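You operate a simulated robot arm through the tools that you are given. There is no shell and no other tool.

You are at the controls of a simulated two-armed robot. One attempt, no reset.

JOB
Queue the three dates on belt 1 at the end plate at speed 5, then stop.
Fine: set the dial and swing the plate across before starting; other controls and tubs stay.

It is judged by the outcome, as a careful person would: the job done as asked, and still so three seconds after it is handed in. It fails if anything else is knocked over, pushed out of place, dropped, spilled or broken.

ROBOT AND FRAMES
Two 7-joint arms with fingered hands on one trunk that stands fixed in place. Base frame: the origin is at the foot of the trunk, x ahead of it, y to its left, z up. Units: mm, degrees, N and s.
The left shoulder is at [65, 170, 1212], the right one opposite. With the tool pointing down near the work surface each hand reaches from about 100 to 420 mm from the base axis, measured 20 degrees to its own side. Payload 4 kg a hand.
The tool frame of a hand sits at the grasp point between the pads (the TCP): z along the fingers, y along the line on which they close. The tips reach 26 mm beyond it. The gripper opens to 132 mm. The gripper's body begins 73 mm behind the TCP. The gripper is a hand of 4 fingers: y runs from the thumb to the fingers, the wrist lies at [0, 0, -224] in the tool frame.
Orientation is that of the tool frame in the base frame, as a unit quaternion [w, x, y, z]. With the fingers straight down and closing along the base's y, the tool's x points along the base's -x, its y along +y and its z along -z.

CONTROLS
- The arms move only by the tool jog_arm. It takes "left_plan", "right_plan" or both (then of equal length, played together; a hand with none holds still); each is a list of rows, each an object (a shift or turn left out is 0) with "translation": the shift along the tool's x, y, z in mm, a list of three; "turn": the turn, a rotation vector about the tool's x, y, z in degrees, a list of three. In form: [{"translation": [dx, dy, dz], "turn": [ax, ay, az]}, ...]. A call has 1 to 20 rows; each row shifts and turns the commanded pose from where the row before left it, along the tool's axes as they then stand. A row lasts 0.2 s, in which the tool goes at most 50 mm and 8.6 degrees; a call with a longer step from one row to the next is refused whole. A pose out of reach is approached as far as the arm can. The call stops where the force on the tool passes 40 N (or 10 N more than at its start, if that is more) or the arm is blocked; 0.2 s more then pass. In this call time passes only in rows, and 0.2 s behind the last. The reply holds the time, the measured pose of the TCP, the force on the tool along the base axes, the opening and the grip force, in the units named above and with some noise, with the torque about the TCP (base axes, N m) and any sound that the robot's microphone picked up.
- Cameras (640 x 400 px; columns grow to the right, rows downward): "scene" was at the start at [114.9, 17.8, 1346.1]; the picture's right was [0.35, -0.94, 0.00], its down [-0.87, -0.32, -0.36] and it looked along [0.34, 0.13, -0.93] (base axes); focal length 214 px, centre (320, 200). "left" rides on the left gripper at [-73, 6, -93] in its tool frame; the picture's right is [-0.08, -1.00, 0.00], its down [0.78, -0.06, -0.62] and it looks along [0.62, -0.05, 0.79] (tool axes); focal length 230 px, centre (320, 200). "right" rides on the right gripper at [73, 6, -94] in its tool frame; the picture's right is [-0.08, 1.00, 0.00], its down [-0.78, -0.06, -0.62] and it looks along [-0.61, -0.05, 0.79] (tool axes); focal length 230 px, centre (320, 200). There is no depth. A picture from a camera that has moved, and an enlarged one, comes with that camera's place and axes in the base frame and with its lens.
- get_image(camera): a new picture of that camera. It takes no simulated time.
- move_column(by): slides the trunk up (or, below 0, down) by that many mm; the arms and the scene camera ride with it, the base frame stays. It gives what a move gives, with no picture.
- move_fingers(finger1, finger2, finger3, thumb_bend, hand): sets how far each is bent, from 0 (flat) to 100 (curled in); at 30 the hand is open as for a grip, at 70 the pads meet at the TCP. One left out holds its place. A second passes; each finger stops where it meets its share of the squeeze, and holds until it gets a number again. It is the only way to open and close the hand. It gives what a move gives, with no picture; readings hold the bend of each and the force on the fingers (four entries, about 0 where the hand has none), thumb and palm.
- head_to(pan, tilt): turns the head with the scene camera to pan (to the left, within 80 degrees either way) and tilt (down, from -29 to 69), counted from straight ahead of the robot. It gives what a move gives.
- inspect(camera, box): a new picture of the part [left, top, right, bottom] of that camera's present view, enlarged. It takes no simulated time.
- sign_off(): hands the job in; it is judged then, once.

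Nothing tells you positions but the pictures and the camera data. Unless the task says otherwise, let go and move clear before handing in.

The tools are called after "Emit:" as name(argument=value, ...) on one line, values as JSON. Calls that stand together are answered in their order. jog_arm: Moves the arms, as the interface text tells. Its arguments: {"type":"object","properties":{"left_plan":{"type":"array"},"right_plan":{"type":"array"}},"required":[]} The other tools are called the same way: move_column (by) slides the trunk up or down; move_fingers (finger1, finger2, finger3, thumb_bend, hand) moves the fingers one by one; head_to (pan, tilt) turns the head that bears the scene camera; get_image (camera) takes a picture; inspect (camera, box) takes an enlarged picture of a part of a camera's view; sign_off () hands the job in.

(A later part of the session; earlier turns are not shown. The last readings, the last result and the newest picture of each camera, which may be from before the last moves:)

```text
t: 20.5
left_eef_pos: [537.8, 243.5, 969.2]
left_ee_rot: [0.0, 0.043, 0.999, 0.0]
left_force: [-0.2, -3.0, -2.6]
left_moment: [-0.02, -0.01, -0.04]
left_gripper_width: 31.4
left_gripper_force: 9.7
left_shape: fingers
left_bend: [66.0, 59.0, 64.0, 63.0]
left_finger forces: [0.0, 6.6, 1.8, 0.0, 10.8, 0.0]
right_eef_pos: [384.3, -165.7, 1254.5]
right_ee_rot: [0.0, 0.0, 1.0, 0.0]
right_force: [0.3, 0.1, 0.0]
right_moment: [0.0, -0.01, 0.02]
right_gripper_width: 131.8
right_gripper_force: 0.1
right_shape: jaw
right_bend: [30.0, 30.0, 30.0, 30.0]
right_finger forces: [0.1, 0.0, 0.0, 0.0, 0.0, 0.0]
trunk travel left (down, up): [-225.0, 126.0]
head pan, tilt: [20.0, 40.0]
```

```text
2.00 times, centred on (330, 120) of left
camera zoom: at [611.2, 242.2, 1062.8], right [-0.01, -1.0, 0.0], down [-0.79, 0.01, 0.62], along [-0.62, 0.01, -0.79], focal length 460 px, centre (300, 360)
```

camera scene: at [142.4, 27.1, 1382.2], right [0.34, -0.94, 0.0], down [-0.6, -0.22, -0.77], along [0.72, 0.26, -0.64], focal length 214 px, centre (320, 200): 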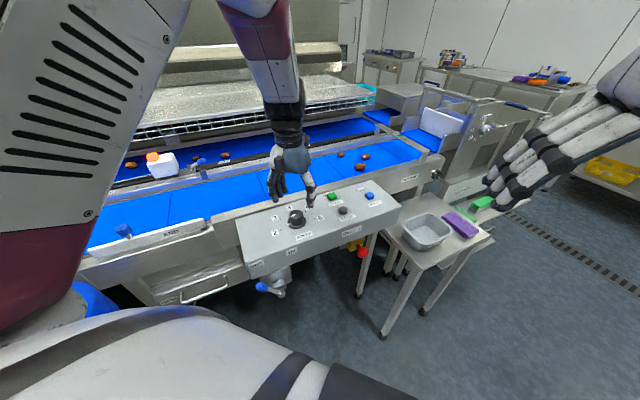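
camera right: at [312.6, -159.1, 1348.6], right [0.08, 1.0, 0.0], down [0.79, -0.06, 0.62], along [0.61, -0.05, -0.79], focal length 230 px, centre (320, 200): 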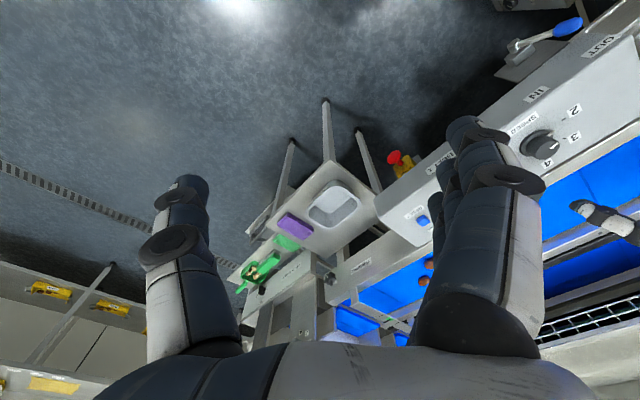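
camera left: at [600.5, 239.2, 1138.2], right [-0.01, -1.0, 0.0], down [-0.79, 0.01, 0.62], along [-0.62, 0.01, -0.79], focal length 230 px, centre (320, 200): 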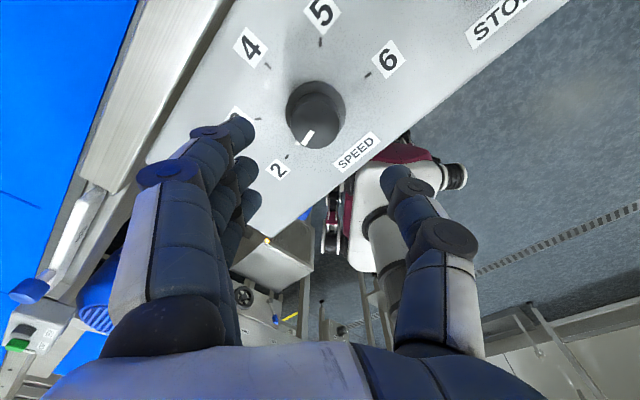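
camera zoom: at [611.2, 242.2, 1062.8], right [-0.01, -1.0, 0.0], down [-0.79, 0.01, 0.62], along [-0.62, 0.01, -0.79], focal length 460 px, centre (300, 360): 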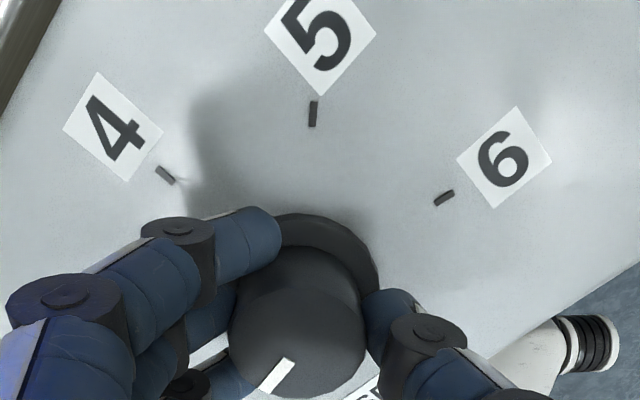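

The knob is gripped with about 10 N. I'll turn clockwise about 49° (one step) first and check that the dial follows.

Emit:
jog_arm(left_plan=[{"turn": [0, 0, 7]}, {"turn": [0, 0, 7]}, {"turn": [0, 0, 7]}, {"turn": [0, 0, 7]}, {"turn": [0, 0, 7]}, {"turn": [0, 0, 7]}, {"turn": [0, 0, 7]}])

Emit:
get_image(camera="left")

Emit:
inspect(camera="scene", box=[250, 170, 350, 250])

```text
t: 22.1
left_eef_pos: [537.4, 242.8, 968.2]
left_ee_rot: [-0.001, 0.454, 0.891, 0.0]
left_force: [-2.3, -9.7, -4.5]
left_moment: [-0.2, 0.08, 0.12]
left_gripper_width: 33.5
left_gripper_force: 9.7
left_shape: fingers
left_bend: [66.0, 60.0, 65.0, 63.0]
left_finger forces: [0.0, 5.1, 0.6, 0.0, 14.0, 0.0]
right_eef_pos: [385.1, -166.6, 1255.5]
right_ee_rot: [0.0, 0.0, 1.0, 0.001]
right_force: [0.3, 0.4, 0.1]
right_moment: [0.0, 0.05, -0.03]
right_gripper_width: 132.0
right_gripper_force: 0.1
right_shape: jaw
right_bend: [30.0, 30.0, 30.0, 30.0]
right_finger forces: [0.0, 0.0, 0.1, 0.1, 0.0, 0.0]
trunk travel left (down, up): [-225.0, 126.0]
head pan, tilt: [20.0, 40.0]
```

```text
taken
camera left: at [585.2, 186.5, 1063.1], right [-0.76, -0.65, 0.0], down [-0.51, 0.6, 0.62], along [-0.4, 0.47, -0.79], focal length 230 px, centre (320, 200)
```

left: 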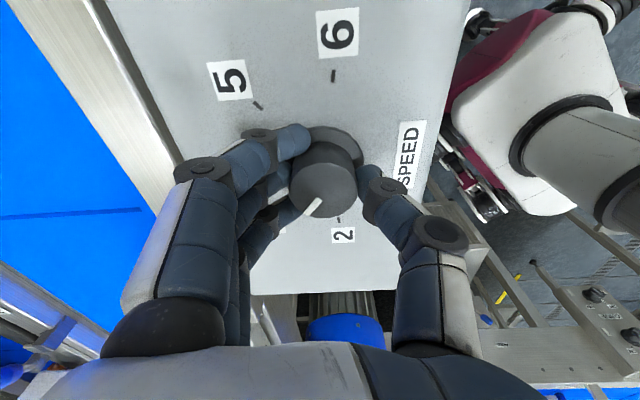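

```text
5.00 times, centred on (300, 210) of scene
camera zoom: at [142.5, 25.9, 1382.2], right [0.34, -0.94, 0.0], down [-0.6, -0.22, -0.77], along [0.72, 0.26, -0.64], focal length 1072 px, centre (420, 150)
```

zoom: 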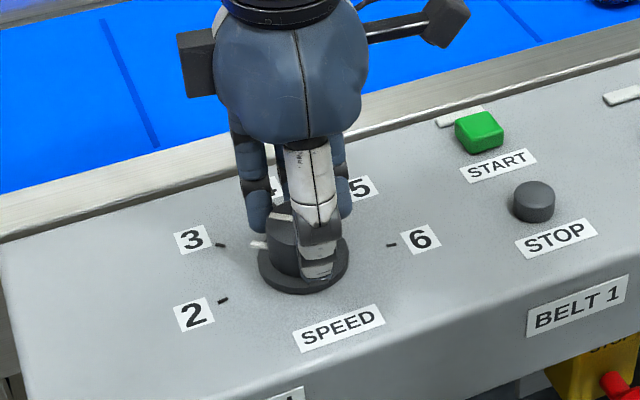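

The dial follows and the pointer is now at 3. I continue another 49°.

Emit:
jog_arm(left_plan=[{"turn": [0, 0, 7]}, {"turn": [0, 0, 7]}, {"turn": [0, 0, 7]}, {"turn": [0, 0, 7]}, {"turn": [0, 0, 7]}, {"turn": [0, 0, 7]}, {"turn": [0, 0, 7]}])

Emit:
get_image(camera="left")

Emit:
inspect(camera="scene", box=[250, 170, 350, 250])

```text
t: 23.7
left_eef_pos: [536.7, 242.8, 968.8]
left_ee_rot: [0.0, 0.784, 0.621, 0.001]
left_force: [-11.2, -8.2, -3.6]
left_moment: [-0.16, 0.18, 0.08]
left_gripper_width: 34.1
left_gripper_force: 9.4
left_shape: fingers
left_bend: [66.0, 61.0, 66.0, 62.0]
left_finger forces: [0.0, 5.7, 0.0, 0.0, 13.6, 0.1]
right_eef_pos: [384.0, -165.5, 1254.8]
right_ee_rot: [0.001, -0.001, 1.0, 0.0]
right_force: [-0.2, -0.6, -0.8]
right_moment: [0.0, 0.03, 0.0]
right_gripper_width: 131.8
right_gripper_force: 0.0
right_shape: jaw
right_bend: [30.0, 30.0, 30.0, 30.0]
right_finger forces: [0.0, 0.0, 0.0, 0.1, 0.0, 0.1]
trunk travel left (down, up): [-225.0, 126.0]
head pan, tilt: [20.0, 40.0]
```

```text
taken
camera left: at [525.8, 170.2, 1063.5], right [-0.99, 0.15, 0.0], down [0.12, 0.78, 0.62], along [0.09, 0.61, -0.79], focal length 230 px, centre (320, 200)
```

left: 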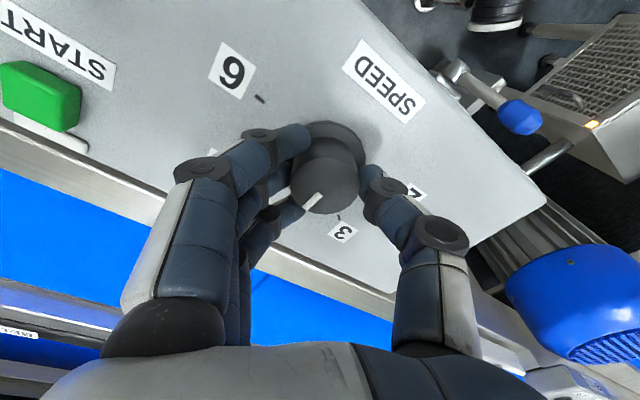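

```text
5.00 times, centred on (300, 210) of scene
camera zoom: at [141.3, 26.1, 1382.4], right [0.34, -0.94, 0.0], down [-0.6, -0.22, -0.77], along [0.72, 0.26, -0.64], focal length 1072 px, centre (420, 150)
```

zoom: 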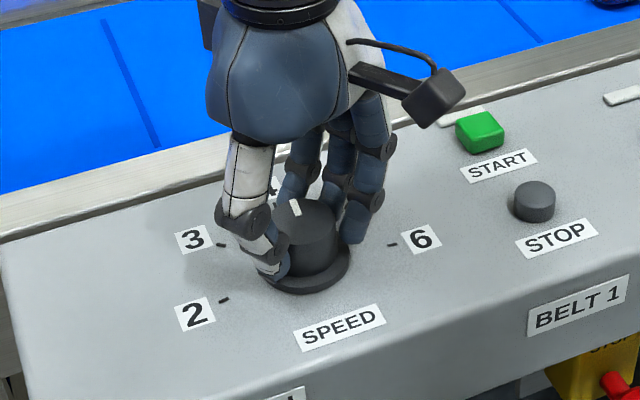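

The dial is at about 4 now. I continue another 49° to reach 5.

Emit:
jog_arm(left_plan=[{"turn": [0, 0, 7]}, {"turn": [0, 0, 7]}, {"turn": [0, 0, 7]}, {"turn": [0, 0, 7]}, {"turn": [0, 0, 7]}, {"turn": [0, 0, 7]}, {"turn": [0, 0, 7]}])

Emit:
get_image(camera="left")

Emit:
inspect(camera="scene", box=[250, 170, 350, 250])

```text
t: 25.3
left_eef_pos: [537.0, 243.2, 969.9]
left_ee_rot: [0.0, 0.971, 0.241, 0.0]
left_force: [-12.0, -3.3, -2.4]
left_moment: [-0.12, 0.24, 0.09]
left_gripper_width: 34.0
left_gripper_force: 8.9
left_shape: fingers
left_bend: [65.0, 61.0, 66.0, 63.0]
left_finger forces: [1.1, 7.1, 0.1, 0.0, 10.8, 0.0]
right_eef_pos: [384.2, -164.5, 1256.5]
right_ee_rot: [0.0, 0.0, 1.0, 0.0]
right_force: [0.4, 0.1, -0.5]
right_moment: [0.01, -0.01, -0.01]
right_gripper_width: 132.0
right_gripper_force: 0.1
right_shape: jaw
right_bend: [30.0, 30.0, 30.0, 30.0]
right_finger forces: [0.0, 0.1, 0.0, 0.0, 0.0, 0.1]
trunk travel left (down, up): [-225.0, 126.0]
head pan, tilt: [20.0, 40.0]
```

```text
taken
camera left: at [475.2, 204.1, 1064.0], right [-0.54, 0.84, 0.0], down [0.66, 0.42, 0.62], along [0.52, 0.33, -0.79], focal length 230 px, centre (320, 200)
```

left: 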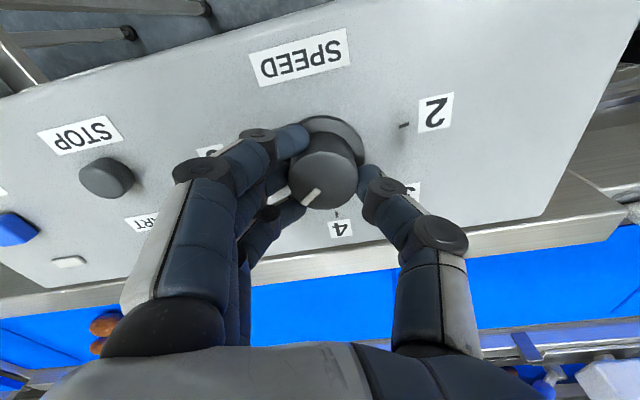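

```text
5.00 times, centred on (300, 210) of scene
camera zoom: at [141.1, 26.9, 1382.4], right [0.34, -0.94, 0.0], down [-0.6, -0.22, -0.77], along [0.72, 0.26, -0.64], focal length 1072 px, centre (420, 150)
```

zoom: 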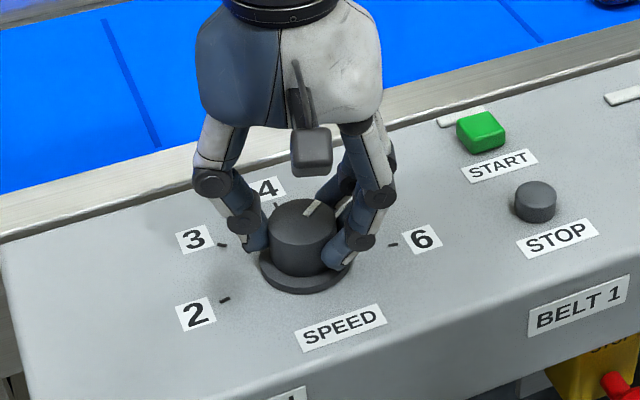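

The pointer seems to be around 5. I'll zoom in to judge how exactly it's lined up before letting go.

Emit:
inspect(camera="left", box=[250, 90, 410, 250])

Emit:
inspect(camera="scene", box=[275, 190, 335, 235])

Emit:
get_image(camera="right")

```text
2.50 times, centred on (330, 170) of left
camera zoom: at [475.2, 204.1, 1064.0], right [-0.54, 0.84, 0.0], down [0.66, 0.42, 0.62], along [0.52, 0.33, -0.79], focal length 575 px, centre (295, 275)
```

zoom: 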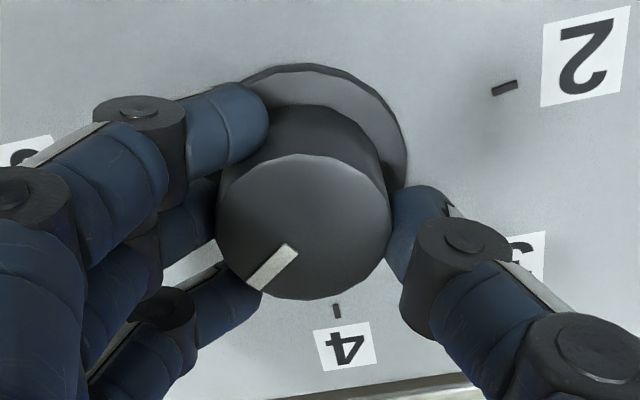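

```text
8.89 times, centred on (305, 212) of scene
camera zoom: at [141.1, 26.9, 1382.4], right [0.34, -0.94, 0.0], down [-0.6, -0.22, -0.77], along [0.72, 0.26, -0.64], focal length 1906 px, centre (453, 89)
```

zoom: 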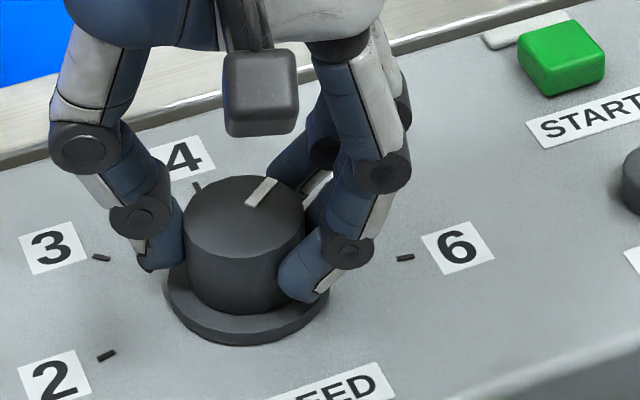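

```text
taken
camera right: at [310.8, -158.9, 1349.1], right [0.08, 1.0, 0.0], down [0.78, -0.06, 0.62], along [0.62, -0.05, -0.79], focal length 230 px, centre (320, 200)
```

right: 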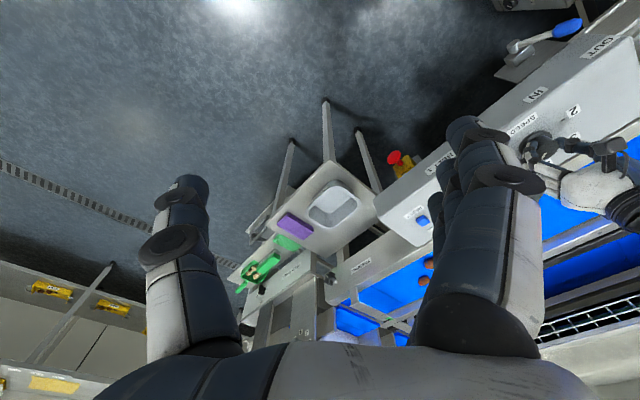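

The pointer direction computes to about −4°, matching the 5 tick. I release the knob and raise the hand to verify.

Emit:
move_fingers(hand="left", finger1=46, finger2=46, finger3=46, thumb_bend=46)

Emit:
jog_arm(left_plan=[{"translation": [0, 0, -20]}, {"translation": [0, 0, -40]}, {"translation": [0, 0, -40]}])

Emit:
inspect(camera="scene", box=[255, 180, 365, 250])

Emit:
get_image(camera="left")

```text
t: 26.3
left_eef_pos: [537.2, 243.5, 970.1]
left_ee_rot: [0.0, 0.97, 0.243, 0.001]
left_force: [-0.9, 0.4, 0.0]
left_moment: [0.0, -0.01, -0.02]
left_gripper_width: 83.2
left_gripper_force: 0.1
left_shape: fingers
left_bend: [46.0, 46.0, 46.0, 46.0]
left_finger forces: [0.0, 0.0, 0.1, 0.0, 0.0, 0.0]
right_eef_pos: [385.2, -164.4, 1254.0]
right_ee_rot: [0.0, 0.0, 1.0, 0.0]
right_force: [0.1, 0.7, 0.5]
right_moment: [-0.03, 0.0, 0.0]
right_gripper_width: 131.9
right_gripper_force: 0.0
right_shape: jaw
right_bend: [30.0, 30.0, 30.0, 30.0]
right_finger forces: [0.1, 0.0, 0.2, 0.0, 0.1, 0.0]
trunk travel left (down, up): [-225.0, 126.0]
head pan, tilt: [20.0, 40.0]
```

```text
t: 27.1
left_eef_pos: [538.1, 244.0, 1069.4]
left_ee_rot: [-0.001, 0.97, 0.242, 0.001]
left_force: [0.4, 0.3, -0.2]
left_moment: [0.0, -0.05, -0.01]
left_gripper_width: 83.3
left_gripper_force: 0.0
left_shape: fingers
left_bend: [46.0, 46.0, 46.0, 46.0]
left_finger forces: [0.0, 0.0, 0.0, 0.0, 0.1, 0.0]
right_eef_pos: [384.0, -165.5, 1255.5]
right_ee_rot: [0.0, 0.0, 1.0, 0.001]
right_force: [0.3, -0.2, 0.4]
right_moment: [0.03, -0.07, 0.0]
right_gripper_width: 131.8
right_gripper_force: 0.0
right_shape: jaw
right_bend: [30.0, 30.0, 30.0, 30.0]
right_finger forces: [0.0, 0.0, 0.0, 0.1, 0.0, 0.0]
trunk travel left (down, up): [-225.0, 126.0]
head pan, tilt: [20.0, 40.0]
```

```text
5.71 times, centred on (310, 215) of scene
camera zoom: at [141.7, 26.8, 1382.4], right [0.34, -0.94, 0.0], down [-0.6, -0.22, -0.77], along [0.72, 0.26, -0.64], focal length 1226 px, centre (377, 114)
```

zoom: 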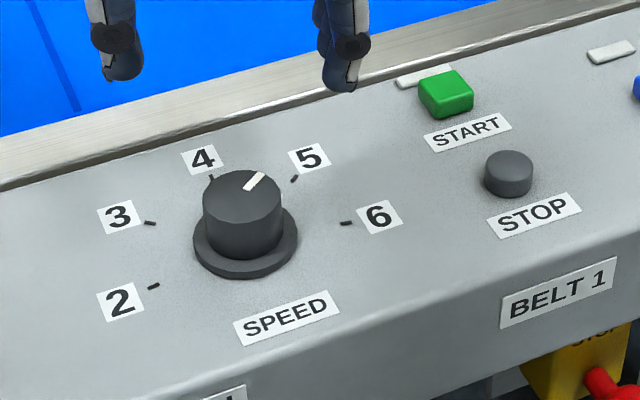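

```text
taken
camera left: at [475.8, 204.1, 1163.8], right [-0.54, 0.84, 0.0], down [0.66, 0.42, 0.62], along [0.52, 0.33, -0.79], focal length 230 px, centre (320, 200)
```

left: 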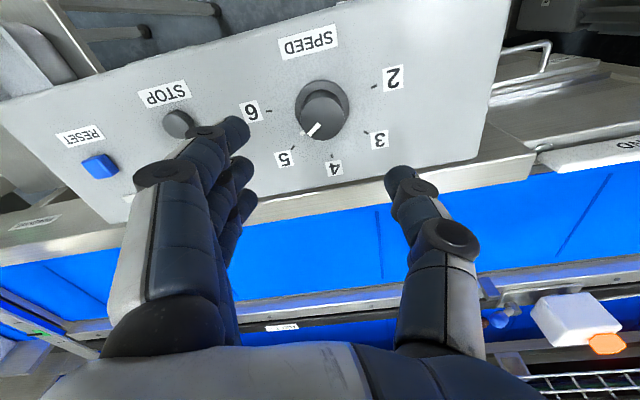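

Emit:
inspect(camera="left", box=[230, 60, 410, 180])

```text
3.33 times, centred on (320, 120) of left
camera zoom: at [475.8, 204.1, 1163.8], right [-0.54, 0.84, 0.0], down [0.66, 0.42, 0.62], along [0.52, 0.33, -0.79], focal length 767 px, centre (320, 467)
```

zoom: 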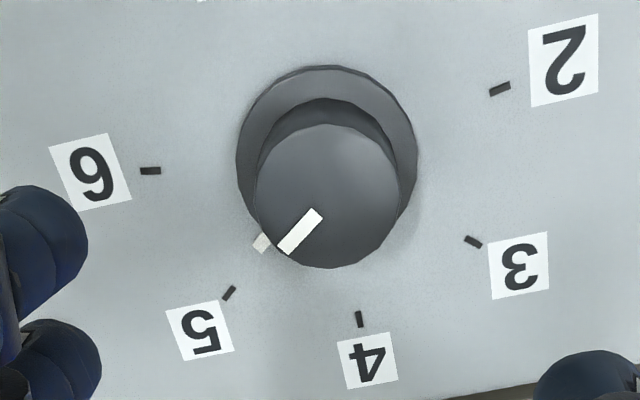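

The dial is exactly on 5. Next I take the left hand across toward the plate, first checking, well above everything, that the knob's end-of-swing position (about (558, 630)) is in reach.

Emit:
jog_arm(left_plan=[{"translation": [22.1, -36.8, -5]}, {"translation": [22.1, -36.8, -5]}, {"translation": [22.1, -36.8, -5]}, {"translation": [22.1, -36.8, -5]}, {"translation": [22.1, -36.8, -5]}, {"translation": [22.1, -36.8, -5]}, {"translation": [22.1, -36.8, -5]}, {"translation": [22.1, -36.8, -5]}, {"translation": [22.1, -36.8, -5]}, {"turn": [0, 0, -8]}, {"turn": [0, 0, -8]}])

Emit:
get_image(camera="left")

Emit:
get_image(camera="scene")

```text
t: 29.5
left_eef_pos: [557.0, 631.1, 1112.5]
left_ee_rot: [0.0, 0.927, 0.375, -0.001]
left_force: [-0.6, -0.4, -0.2]
left_moment: [-0.02, 0.01, -0.01]
left_gripper_width: 83.2
left_gripper_force: 0.0
left_shape: fingers
left_bend: [46.0, 46.0, 46.0, 46.0]
left_finger forces: [0.1, 0.0, 0.0, 0.1, 0.1, 0.0]
right_eef_pos: [385.0, -165.3, 1254.9]
right_ee_rot: [-0.001, 0.0, 1.0, 0.0]
right_force: [0.9, 1.2, 0.8]
right_moment: [-0.02, 0.02, 0.01]
right_gripper_width: 132.1
right_gripper_force: 0.0
right_shape: jaw
right_bend: [30.0, 30.0, 30.0, 30.0]
right_finger forces: [0.1, 0.0, 0.1, 0.1, 0.1, 0.1]
trunk travel left (down, up): [-225.0, 126.0]
head pan, tilt: [20.0, 40.0]
```

```text
taken
camera left: at [508.9, 575.3, 1207.4], right [-0.75, 0.66, 0.0], down [0.52, 0.59, 0.62], along [0.41, 0.46, -0.79], focal length 230 px, centre (320, 200)
```

left: 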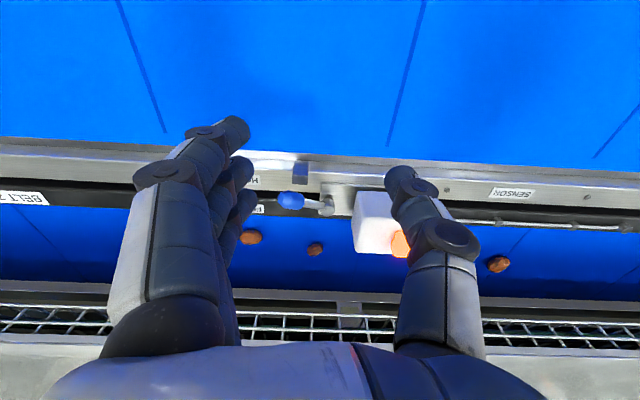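

```text
taken
camera scene: at [142.7, 27.6, 1382.2], right [0.34, -0.94, 0.0], down [-0.6, -0.22, -0.77], along [0.72, 0.26, -0.64], focal length 214 px, centre (320, 200)
```

scene: 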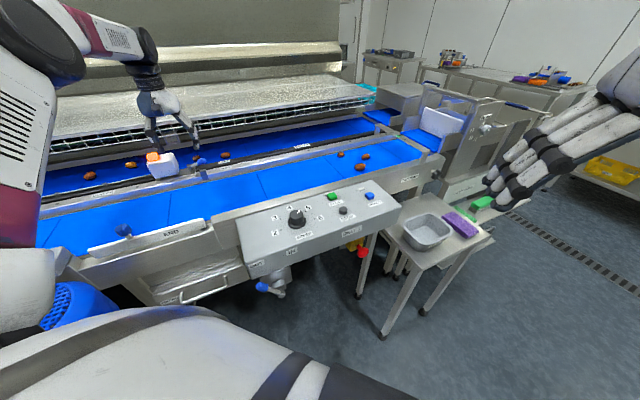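

The end position is easily reached. I now move back over the stowed plate knob (about (320, 627)), rotating so that thumb is on my side and fingers on the belt side.

Emit:
jog_arm(left_plan=[{"translation": [-28.9, -27, 5]}, {"translation": [-28.9, -27, 5]}, {"translation": [-28.9, -27, 5]}, {"translation": [-28.9, -27, 5]}, {"translation": [-28.9, -27, 5]}, {"translation": [-28.9, -27, 5]}, {"turn": [0, 0, -8.27]}, {"turn": [0, 0, -8.27]}, {"turn": [0, 0, -8.27]}, {"turn": [0, 0, -8.27]}, {"turn": [0, 0, -8.27]}, {"turn": [0, 0, -8.27]}, {"turn": [0, 0, -8.27]}, {"turn": [0, 0, -8.27]}, {"turn": [0, 0, -8.27]}, {"turn": [0, 0, -8.27]}, {"turn": [0, 0, -8.27]}])

Emit:
get_image(camera="left")

Emit:
get_image(camera="scene")

```text
t: 33.1
left_eef_pos: [320.2, 624.4, 1083.9]
left_ee_rot: [0.001, 0.381, 0.925, 0.001]
left_force: [-0.3, -0.7, 0.1]
left_moment: [-0.01, -0.01, 0.02]
left_gripper_width: 83.2
left_gripper_force: 0.2
left_shape: fingers
left_bend: [46.0, 46.0, 46.0, 46.0]
left_finger forces: [0.0, 0.0, 0.0, 0.0, 0.1, 0.0]
right_eef_pos: [384.1, -165.5, 1256.1]
right_ee_rot: [0.0, 0.0, 1.0, 0.0]
right_force: [0.2, -0.2, 0.2]
right_moment: [-0.04, 0.03, -0.01]
right_gripper_width: 131.9
right_gripper_force: 0.0
right_shape: jaw
right_bend: [30.0, 30.0, 30.0, 30.0]
right_finger forces: [0.1, 0.0, 0.0, 0.1, 0.1, 0.1]
trunk travel left (down, up): [-225.0, 126.0]
head pan, tilt: [20.0, 40.0]
```

```text
taken
camera left: at [375.9, 577.5, 1178.1], right [-0.65, -0.76, 0.0], down [-0.6, 0.51, 0.62], along [-0.47, 0.4, -0.79], focal length 230 px, centre (320, 200)
```

left: 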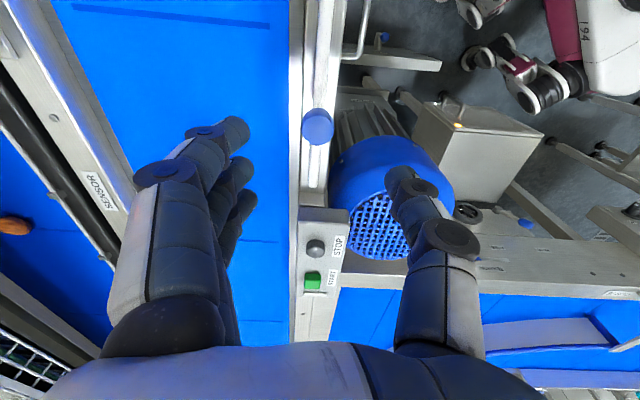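

```text
taken
camera scene: at [142.5, 27.0, 1382.2], right [0.34, -0.94, 0.0], down [-0.6, -0.22, -0.77], along [0.72, 0.26, -0.64], focal length 214 px, centre (320, 200)
```

scene: 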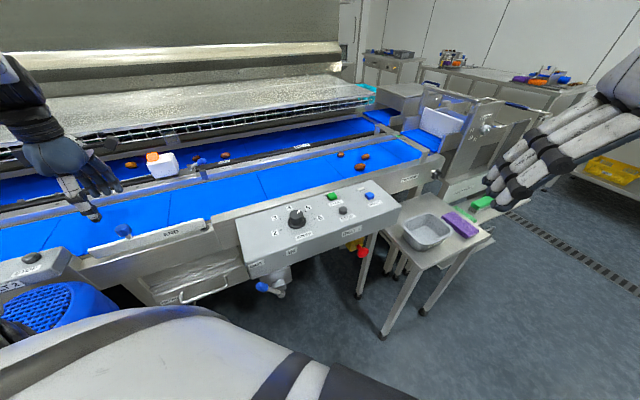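

The knob is in view of the left camera, with the motor and another START/STOP box nearby that I must avoid. I'll zoom in to fix the knob's place and height.

Emit:
inspect(camera="left", box=[230, 40, 430, 280])

Emit:
inspect(camera="scene", box=[30, 150, 230, 290])

```text
1.67 times, centred on (330, 160) of left
camera zoom: at [375.9, 577.5, 1178.1], right [-0.65, -0.76, 0.0], down [-0.6, 0.51, 0.62], along [-0.47, 0.4, -0.79], focal length 384 px, centre (303, 267)
```

zoom: 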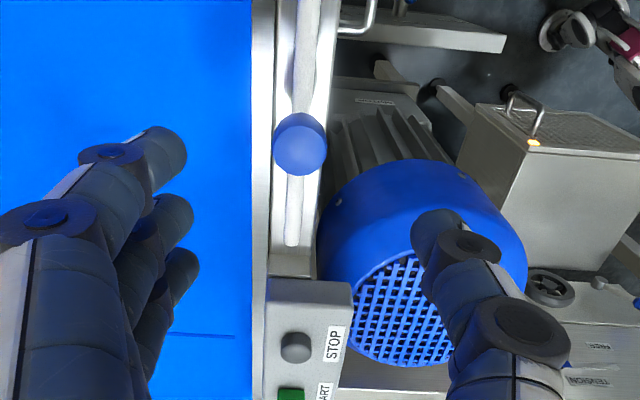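

```text
2.86 times, centred on (130, 220) of scene
camera zoom: at [142.5, 27.0, 1382.2], right [0.34, -0.94, 0.0], down [-0.6, -0.22, -0.77], along [0.72, 0.26, -0.64], focal length 613 px, centre (863, 143)
```

zoom: 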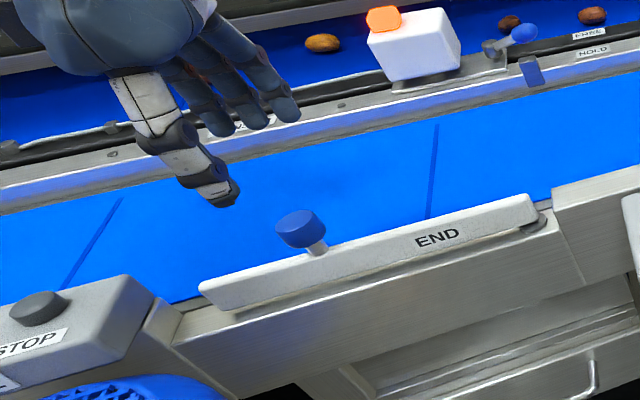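

The knob centre is about (318, 628.5, 972), the plate top about z 938, and the belt about z 905. I narrow the hand to about 54 mm, centre over the knob and descend part way.

Emit:
move_fingers(hand="left", finger1=56, finger2=56, finger3=56, thumb_bend=56)

Emit:
jog_arm(left_plan=[{"translation": [4, 1.4, 20]}, {"translation": [0, 0, 20]}, {"translation": [0, 0, 20]}])

Emit:
inspect(camera="left", box=[230, 60, 430, 260])

Emit:
inspect(camera="scene", box=[30, 150, 230, 290])

```text
t: 34.1
left_eef_pos: [319.3, 624.3, 1084.2]
left_ee_rot: [0.001, 0.383, 0.924, 0.001]
left_force: [0.5, -0.6, 0.7]
left_moment: [0.01, 0.02, 0.0]
left_gripper_width: 52.1
left_gripper_force: 0.1
left_shape: fingers
left_bend: [56.0, 56.0, 56.0, 56.0]
left_finger forces: [0.1, 0.0, 0.0, 0.1, 0.0, 0.0]
right_eef_pos: [385.5, -164.6, 1255.5]
right_ee_rot: [0.0, -0.001, 1.0, 0.0]
right_force: [-0.1, -0.3, 0.5]
right_moment: [-0.01, 0.03, -0.01]
right_gripper_width: 132.0
right_gripper_force: 0.0
right_shape: jaw
right_bend: [30.0, 30.0, 30.0, 30.0]
right_finger forces: [0.0, 0.1, 0.0, 0.1, 0.0, 0.0]
trunk travel left (down, up): [-225.0, 126.0]
head pan, tilt: [20.0, 40.0]
```

```text
t: 34.9
left_eef_pos: [318.9, 628.6, 1023.7]
left_ee_rot: [0.0, 0.383, 0.924, 0.001]
left_force: [-1.0, -0.4, -0.2]
left_moment: [0.0, 0.0, 0.02]
left_gripper_width: 52.2
left_gripper_force: 0.1
left_shape: fingers
left_bend: [56.0, 56.0, 56.0, 56.0]
left_finger forces: [0.0, 0.0, 0.0, 0.0, 0.1, 0.0]
right_eef_pos: [386.0, -164.0, 1254.1]
right_ee_rot: [0.0, 0.001, 1.0, 0.0]
right_force: [0.4, -0.5, -0.7]
right_moment: [0.0, 0.02, 0.02]
right_gripper_width: 132.1
right_gripper_force: 0.0
right_shape: jaw
right_bend: [30.0, 30.0, 30.0, 30.0]
right_finger forces: [0.1, 0.0, 0.0, 0.0, 0.0, 0.1]
trunk travel left (down, up): [-225.0, 126.0]
head pan, tilt: [20.0, 40.0]
```

```text
2.00 times, centred on (330, 160) of left
camera zoom: at [374.3, 581.5, 1117.8], right [-0.65, -0.76, 0.0], down [-0.6, 0.51, 0.62], along [-0.47, 0.4, -0.79], focal length 460 px, centre (300, 280)
```

zoom: 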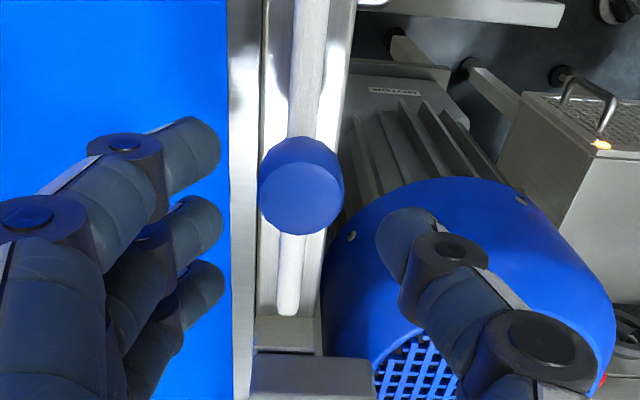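

```text
2.86 times, centred on (130, 220) of scene
camera zoom: at [142.6, 27.7, 1382.1], right [0.34, -0.94, 0.0], down [-0.6, -0.22, -0.77], along [0.72, 0.26, -0.64], focal length 613 px, centre (863, 143)
```

zoom: 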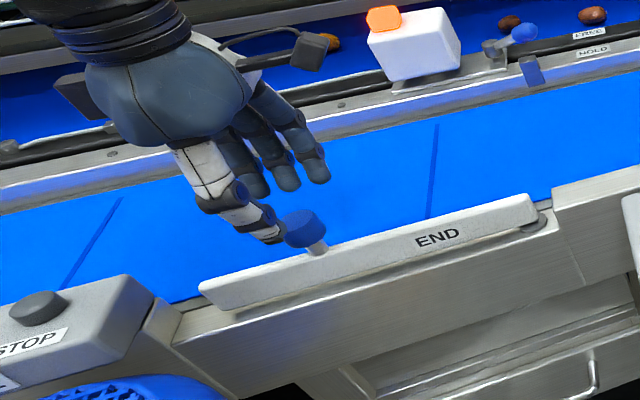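

The knob is centred between thumb and fingers. I descend to about z 978, watching the force.

Emit:
jog_arm(left_plan=[{"translation": [0, 0, 12]}, {"translation": [0, 0, 12]}, {"translation": [0, 0, 12]}, {"translation": [0, 0, 9]}])

Emit:
inspect(camera="left", box=[230, 60, 430, 260])

Emit:
inspect(camera="scene", box=[30, 150, 230, 290])

```text
t: 35.9
left_eef_pos: [318.3, 630.5, 978.4]
left_ee_rot: [0.0, 0.381, 0.924, 0.001]
left_force: [0.6, 0.1, 0.7]
left_moment: [0.01, 0.0, -0.06]
left_gripper_width: 52.0
left_gripper_force: 0.1
left_shape: fingers
left_bend: [56.0, 56.0, 56.0, 56.0]
left_finger forces: [0.1, 0.0, 0.1, 0.0, 0.0, 0.0]
right_eef_pos: [384.8, -164.2, 1254.8]
right_ee_rot: [0.0, 0.0, 1.0, -0.001]
right_force: [-0.3, 0.8, -0.6]
right_moment: [0.0, -0.03, 0.0]
right_gripper_width: 132.0
right_gripper_force: 0.1
right_shape: jaw
right_bend: [30.0, 30.0, 30.0, 30.0]
right_finger forces: [0.1, 0.0, 0.1, 0.0, 0.0, 0.0]
trunk travel left (down, up): [-225.0, 126.0]
head pan, tilt: [20.0, 40.0]
```

```text
2.00 times, centred on (330, 160) of left
camera zoom: at [374.1, 581.8, 1072.7], right [-0.65, -0.76, 0.0], down [-0.6, 0.51, 0.62], along [-0.47, 0.4, -0.79], focal length 460 px, centre (300, 280)
```

zoom: 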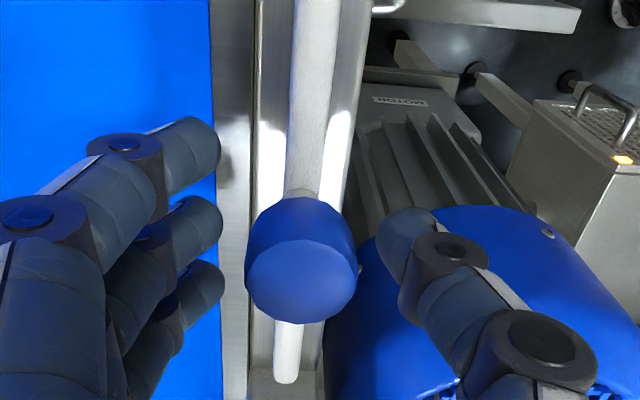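

```text
2.86 times, centred on (130, 220) of scene
camera zoom: at [142.4, 27.1, 1382.2], right [0.34, -0.94, 0.0], down [-0.6, -0.22, -0.77], along [0.72, 0.26, -0.64], focal length 613 px, centre (863, 143)
```

zoom: 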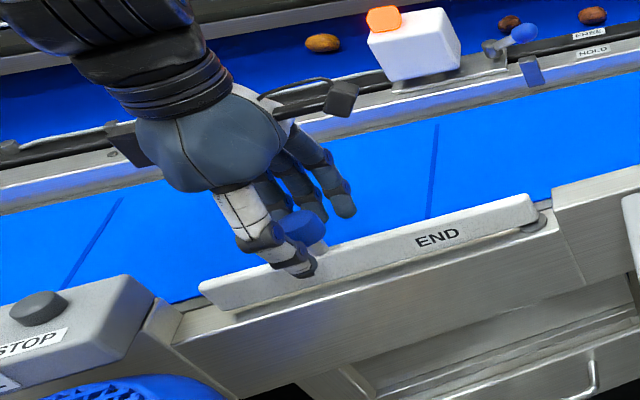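

The knob sits in the middle of the hand. I close to a loose cage (about 36 mm opening around the 28 mm knob).

Emit:
move_fingers(hand="left", finger1=62, finger2=62, finger3=62, thumb_bend=62)

Emit:
inspect(camera="left", box=[230, 60, 430, 260])

```text
t: 36.9
left_eef_pos: [318.4, 630.6, 978.5]
left_ee_rot: [0.0, 0.383, 0.924, 0.001]
left_force: [0.1, 0.3, -0.8]
left_moment: [-0.02, 0.04, -0.01]
left_gripper_width: 35.4
left_gripper_force: 0.5
left_shape: fingers
left_bend: [62.0, 61.0, 62.0, 61.0]
left_finger forces: [0.1, 0.6, 0.0, 0.0, 0.8, 0.0]
right_eef_pos: [385.4, -165.3, 1254.6]
right_ee_rot: [0.001, 0.001, 1.0, 0.0]
right_force: [-0.2, 0.3, -0.7]
right_moment: [-0.01, 0.03, 0.01]
right_gripper_width: 132.0
right_gripper_force: 0.0
right_shape: jaw
right_bend: [30.0, 30.0, 30.0, 30.0]
right_finger forces: [0.0, 0.1, 0.0, 0.1, 0.1, 0.0]
trunk travel left (down, up): [-225.0, 126.0]
head pan, tilt: [20.0, 40.0]
```

```text
2.00 times, centred on (330, 160) of left
camera zoom: at [374.1, 581.7, 1072.8], right [-0.65, -0.76, 0.0], down [-0.6, 0.51, 0.62], along [-0.47, 0.4, -0.79], focal length 460 px, centre (300, 280)
```

zoom: 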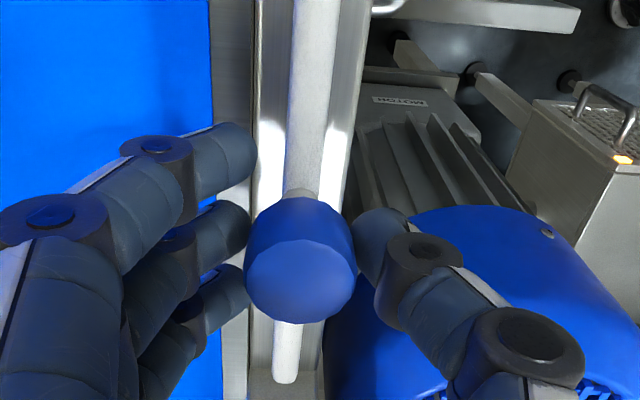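

Thumb and middle finger touch the knob lightly. I swing the first 30° along the arc about the hub.

Emit:
jog_arm(left_plan=[{"translation": [-0.65, 15, 0], "turn": [0, 0, 5]}, {"translation": [-0.65, 15, 0], "turn": [0, 0, 5]}, {"translation": [-0.65, 15, 0], "turn": [0, 0, 5]}, {"translation": [-0.65, 15, 0], "turn": [0, 0, 5]}, {"translation": [-0.65, 15, 0], "turn": [0, 0, 5]}, {"translation": [-0.65, 15, 0], "turn": [0, 0, 5]}])

Emit:
get_image(camera="left")

Emit:
inspect(camera="scene", box=[30, 150, 230, 290])

```text
t: 38.3
left_eef_pos: [396.3, 673.5, 979.0]
left_ee_rot: [-0.001, 0.609, 0.793, 0.0]
left_force: [-0.4, -0.5, 0.0]
left_moment: [0.02, -0.02, 0.02]
left_gripper_width: 35.5
left_gripper_force: 0.8
left_shape: fingers
left_bend: [62.0, 61.0, 62.0, 61.0]
left_finger forces: [0.0, 0.9, 0.1, 0.1, 0.9, 0.0]
right_eef_pos: [385.0, -164.9, 1255.0]
right_ee_rot: [0.0, 0.0, 1.0, 0.0]
right_force: [-0.9, 0.4, 0.3]
right_moment: [0.06, 0.0, 0.02]
right_gripper_width: 132.0
right_gripper_force: 0.0
right_shape: jaw
right_bend: [30.0, 30.0, 30.0, 30.0]
right_finger forces: [0.0, 0.0, 0.0, 0.0, 0.1, 0.0]
trunk travel left (down, up): [-225.0, 126.0]
head pan, tilt: [20.0, 40.0]
```

```text
taken
camera left: at [420.6, 604.2, 1073.0], right [-0.94, -0.33, 0.0], down [-0.26, 0.74, 0.62], along [-0.2, 0.58, -0.79], focal length 230 px, centre (320, 200)
```

left: 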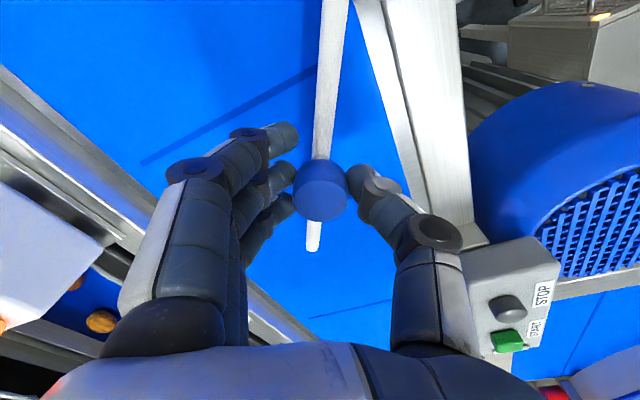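

```text
2.86 times, centred on (130, 220) of scene
camera zoom: at [142.6, 27.1, 1382.2], right [0.34, -0.94, 0.0], down [-0.6, -0.22, -0.77], along [0.72, 0.26, -0.64], focal length 613 px, centre (863, 143)
```

zoom: 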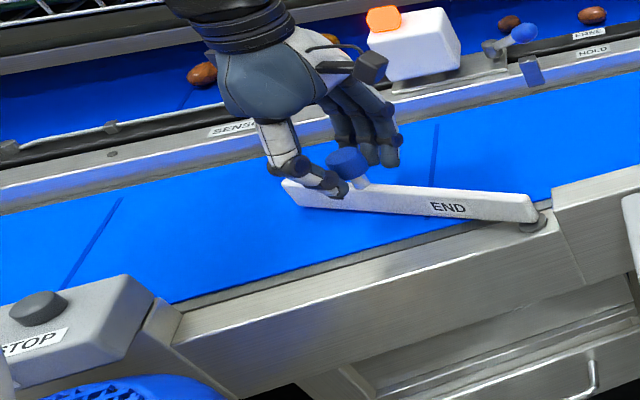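

The plate is swinging freely with the knob in hand. I continue another 30°.

Emit:
jog_arm(left_plan=[{"translation": [-0.65, 15, 0], "turn": [0, 0, 5]}, {"translation": [-0.65, 15, 0], "turn": [0, 0, 5]}, {"translation": [-0.65, 15, 0], "turn": [0, 0, 5]}, {"translation": [-0.65, 15, 0], "turn": [0, 0, 5]}, {"translation": [-0.65, 15, 0], "turn": [0, 0, 5]}, {"translation": [-0.65, 15, 0], "turn": [0, 0, 5]}])

Emit:
get_image(camera="left")

Emit:
inspect(camera="scene", box=[80, 110, 280, 250])

```text
t: 39.7
left_eef_pos: [486.6, 673.7, 979.5]
left_ee_rot: [0.001, 0.793, 0.609, 0.0]
left_force: [-0.1, 0.4, -0.6]
left_moment: [-0.03, 0.0, -0.01]
left_gripper_width: 35.2
left_gripper_force: 0.4
left_shape: fingers
left_bend: [62.0, 61.0, 62.0, 61.0]
left_finger forces: [0.0, 0.8, 0.0, 0.0, 0.9, 0.0]
right_eef_pos: [385.8, -165.5, 1254.3]
right_ee_rot: [0.0, 0.0, 1.0, 0.001]
right_force: [-0.6, 0.1, -0.5]
right_moment: [-0.02, -0.01, 0.02]
right_gripper_width: 131.8
right_gripper_force: 0.1
right_shape: jaw
right_bend: [30.0, 30.0, 30.0, 30.0]
right_finger forces: [0.0, 0.1, 0.0, 0.1, 0.0, 0.0]
trunk travel left (down, up): [-225.0, 126.0]
head pan, tilt: [20.0, 40.0]
```

```text
taken
camera left: at [472.3, 601.7, 1073.7], right [-0.98, 0.18, 0.0], down [0.14, 0.77, 0.62], along [0.11, 0.61, -0.79], focal length 230 px, centre (320, 200)
```

left: 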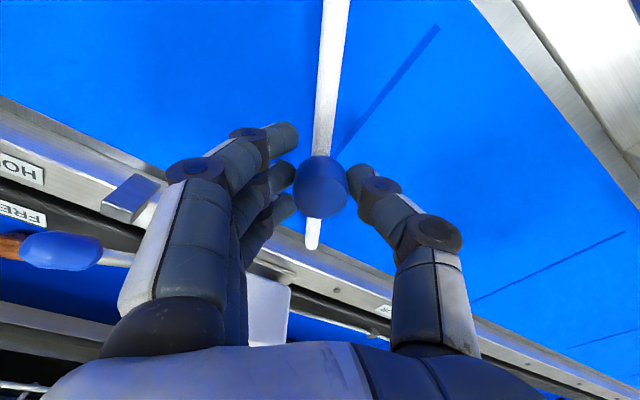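

```text
2.86 times, centred on (180, 180) of scene
camera zoom: at [142.7, 27.0, 1382.2], right [0.34, -0.94, 0.0], down [-0.6, -0.22, -0.77], along [0.72, 0.26, -0.64], focal length 613 px, centre (720, 257)
```

zoom: 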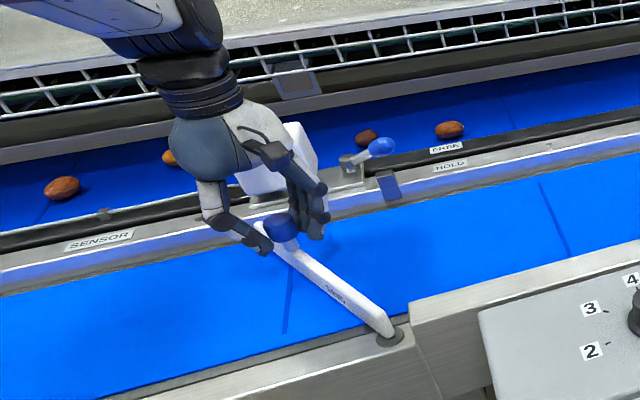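

The plate moves freely; a blue stop tab on the far rail lies near (638, 680). I continue 22° more, then finish in small increments against the stop.

Emit:
jog_arm(left_plan=[{"translation": [-0.65, 15, 0], "turn": [0, 0, 5]}, {"translation": [-0.65, 15, 0], "turn": [0, 0, 5]}, {"translation": [-0.65, 15, 0], "turn": [0, 0, 5]}, {"translation": [-0.65, 15, 0], "turn": [0, 0, 5]}, {"translation": [-0.2, 6, 0], "turn": [0, 0, 2]}])

Emit:
get_image(camera="left")

Emit:
inspect(camera="scene", box=[80, 110, 280, 250])

```text
t: 40.9
left_eef_pos: [545.3, 643.9, 979.4]
left_ee_rot: [-0.001, 0.895, 0.446, 0.001]
left_force: [1.3, -1.4, 0.0]
left_moment: [-0.03, -0.03, -0.01]
left_gripper_width: 34.6
left_gripper_force: 0.9
left_shape: fingers
left_bend: [62.0, 61.0, 62.0, 62.0]
left_finger forces: [0.0, 1.3, 0.0, 0.1, 0.3, 0.0]
right_eef_pos: [384.3, -164.9, 1255.5]
right_ee_rot: [0.001, 0.001, 1.0, -0.001]
right_force: [-0.4, 0.8, 0.0]
right_moment: [0.02, 0.03, -0.04]
right_gripper_width: 131.9
right_gripper_force: 0.1
right_shape: jaw
right_bend: [30.0, 30.0, 30.0, 30.0]
right_finger forces: [0.0, 0.0, 0.0, 0.0, 0.0, 0.0]
trunk travel left (down, up): [-225.0, 126.0]
head pan, tilt: [20.0, 40.0]
```

```text
taken
camera left: at [504.8, 582.2, 1073.6], right [-0.84, 0.54, 0.0], down [0.42, 0.66, 0.62], along [0.33, 0.52, -0.79], focal length 230 px, centre (320, 200)
```

left: 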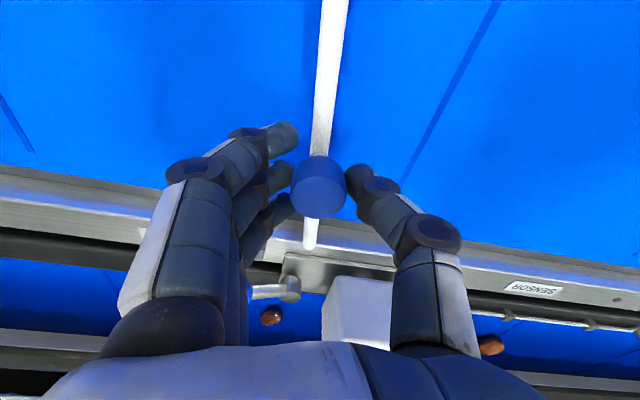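

```text
2.86 times, centred on (180, 180) of scene
camera zoom: at [142.6, 26.9, 1382.2], right [0.34, -0.94, 0.0], down [-0.6, -0.22, -0.77], along [0.72, 0.26, -0.64], focal length 613 px, centre (720, 257)
```

zoom: 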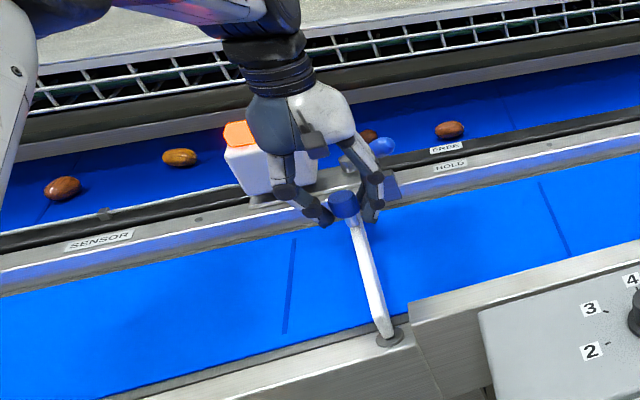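

About 8° remain to perpendicular. I continue in 2° increments, expecting to meet the stop.

Emit:
jog_arm(left_plan=[{"translation": [-0.1, 6, 0], "turn": [0, 0, 2]}, {"translation": [-0.1, 6, 0], "turn": [0, 0, 2]}, {"translation": [-0.1, 6, 0], "turn": [0, 0, 2]}])

Emit:
get_image(camera="left")

Emit:
inspect(camera="scene", box=[80, 110, 280, 250])

```text
t: 41.7
left_eef_pos: [557.7, 632.3, 978.8]
left_ee_rot: [0.0, 0.918, 0.398, 0.0]
left_force: [0.8, -0.5, -0.1]
left_moment: [-0.02, -0.03, 0.0]
left_gripper_width: 34.5
left_gripper_force: 0.5
left_shape: fingers
left_bend: [62.0, 61.0, 62.0, 62.0]
left_finger forces: [0.0, 0.9, 0.1, 0.0, 0.5, 0.0]
right_eef_pos: [385.1, -165.6, 1255.1]
right_ee_rot: [0.001, 0.0, 1.0, -0.001]
right_force: [-0.7, -0.1, 0.1]
right_moment: [0.01, 0.04, -0.04]
right_gripper_width: 131.9
right_gripper_force: 0.0
right_shape: jaw
right_bend: [30.0, 30.0, 30.0, 30.0]
right_finger forces: [0.1, 0.0, 0.0, 0.1, 0.1, 0.1]
trunk travel left (down, up): [-225.0, 126.0]
head pan, tilt: [20.0, 40.0]
```

```text
taken
camera left: at [511.7, 575.2, 1073.5], right [-0.78, 0.62, 0.0], down [0.49, 0.62, 0.62], along [0.38, 0.48, -0.79], focal length 230 px, centre (320, 200)
```

left: 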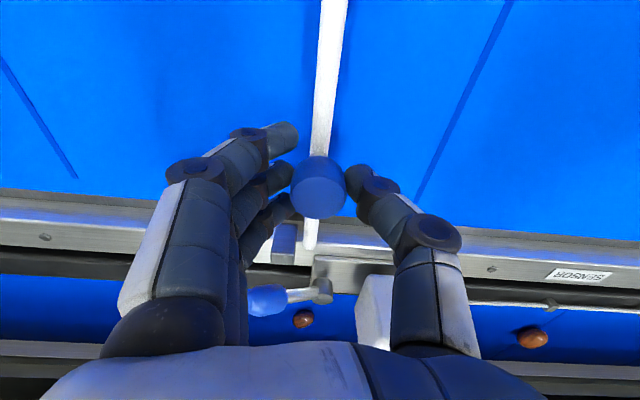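

```text
2.86 times, centred on (180, 180) of scene
camera zoom: at [142.5, 27.0, 1382.2], right [0.34, -0.94, 0.0], down [-0.6, -0.22, -0.77], along [0.72, 0.26, -0.64], focal length 613 px, centre (720, 257)
```

zoom: 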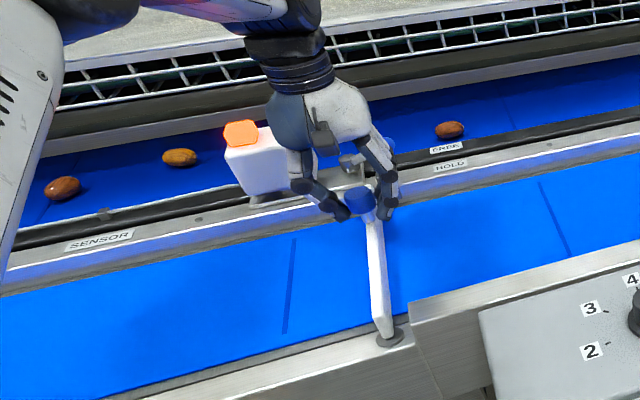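

The plate tip nears the blue tab on the far rail. I zoom in to judge the gap.

Emit:
inspect(camera="left", box=[240, 150, 400, 320])

```text
2.35 times, centred on (320, 235) of left
camera zoom: at [511.7, 575.2, 1073.5], right [-0.78, 0.62, 0.0], down [0.49, 0.62, 0.62], along [0.38, 0.48, -0.79], focal length 541 px, centre (320, 118)
```

zoom: 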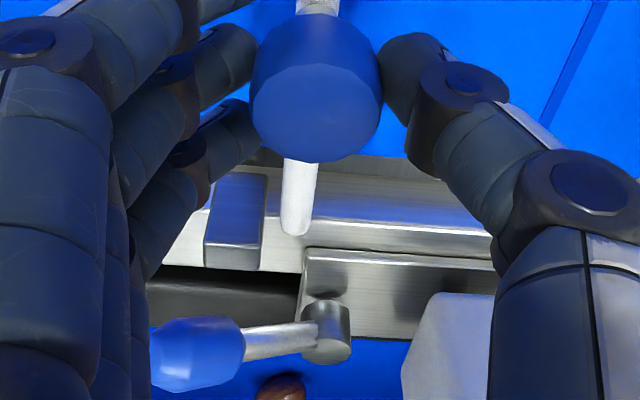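

Only about 5 mm remain between plate tip and tab. I nudge 1° at a time until contact.

Emit:
jog_arm(left_plan=[{"translation": [0, 3, 0], "turn": [0, 0, 1]}, {"translation": [0, 3, 0], "turn": [0, 0, 1]}])

Emit:
inspect(camera="left", box=[240, 150, 400, 320])

```text
t: 42.3
left_eef_pos: [560.9, 628.0, 978.4]
left_ee_rot: [0.0, 0.924, 0.382, 0.001]
left_force: [-1.8, 1.1, 0.3]
left_moment: [0.08, 0.05, -0.02]
left_gripper_width: 36.1
left_gripper_force: 0.8
left_shape: fingers
left_bend: [62.0, 62.0, 62.0, 61.0]
left_finger forces: [0.0, 0.1, 0.0, 0.1, 2.7, 0.0]
right_eef_pos: [384.8, -165.4, 1254.9]
right_ee_rot: [0.0, 0.0, 1.0, 0.0]
right_force: [-0.1, 0.4, -0.2]
right_moment: [0.0, 0.0, 0.02]
right_gripper_width: 131.9
right_gripper_force: 0.2
right_shape: jaw
right_bend: [30.0, 30.0, 30.0, 30.0]
right_finger forces: [0.1, 0.0, 0.0, 0.0, 0.0, 0.0]
trunk travel left (down, up): [-225.0, 126.0]
head pan, tilt: [20.0, 40.0]
```

```text
2.35 times, centred on (320, 235) of left
camera zoom: at [513.8, 572.9, 1073.7], right [-0.76, 0.65, 0.0], down [0.51, 0.6, 0.62], along [0.4, 0.47, -0.79], focal length 541 px, centre (320, 118)
```

zoom: 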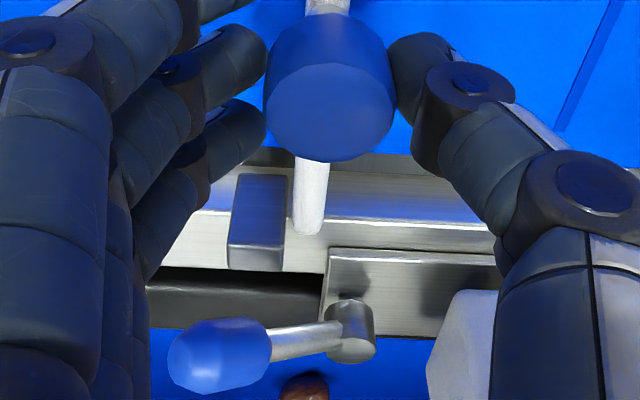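

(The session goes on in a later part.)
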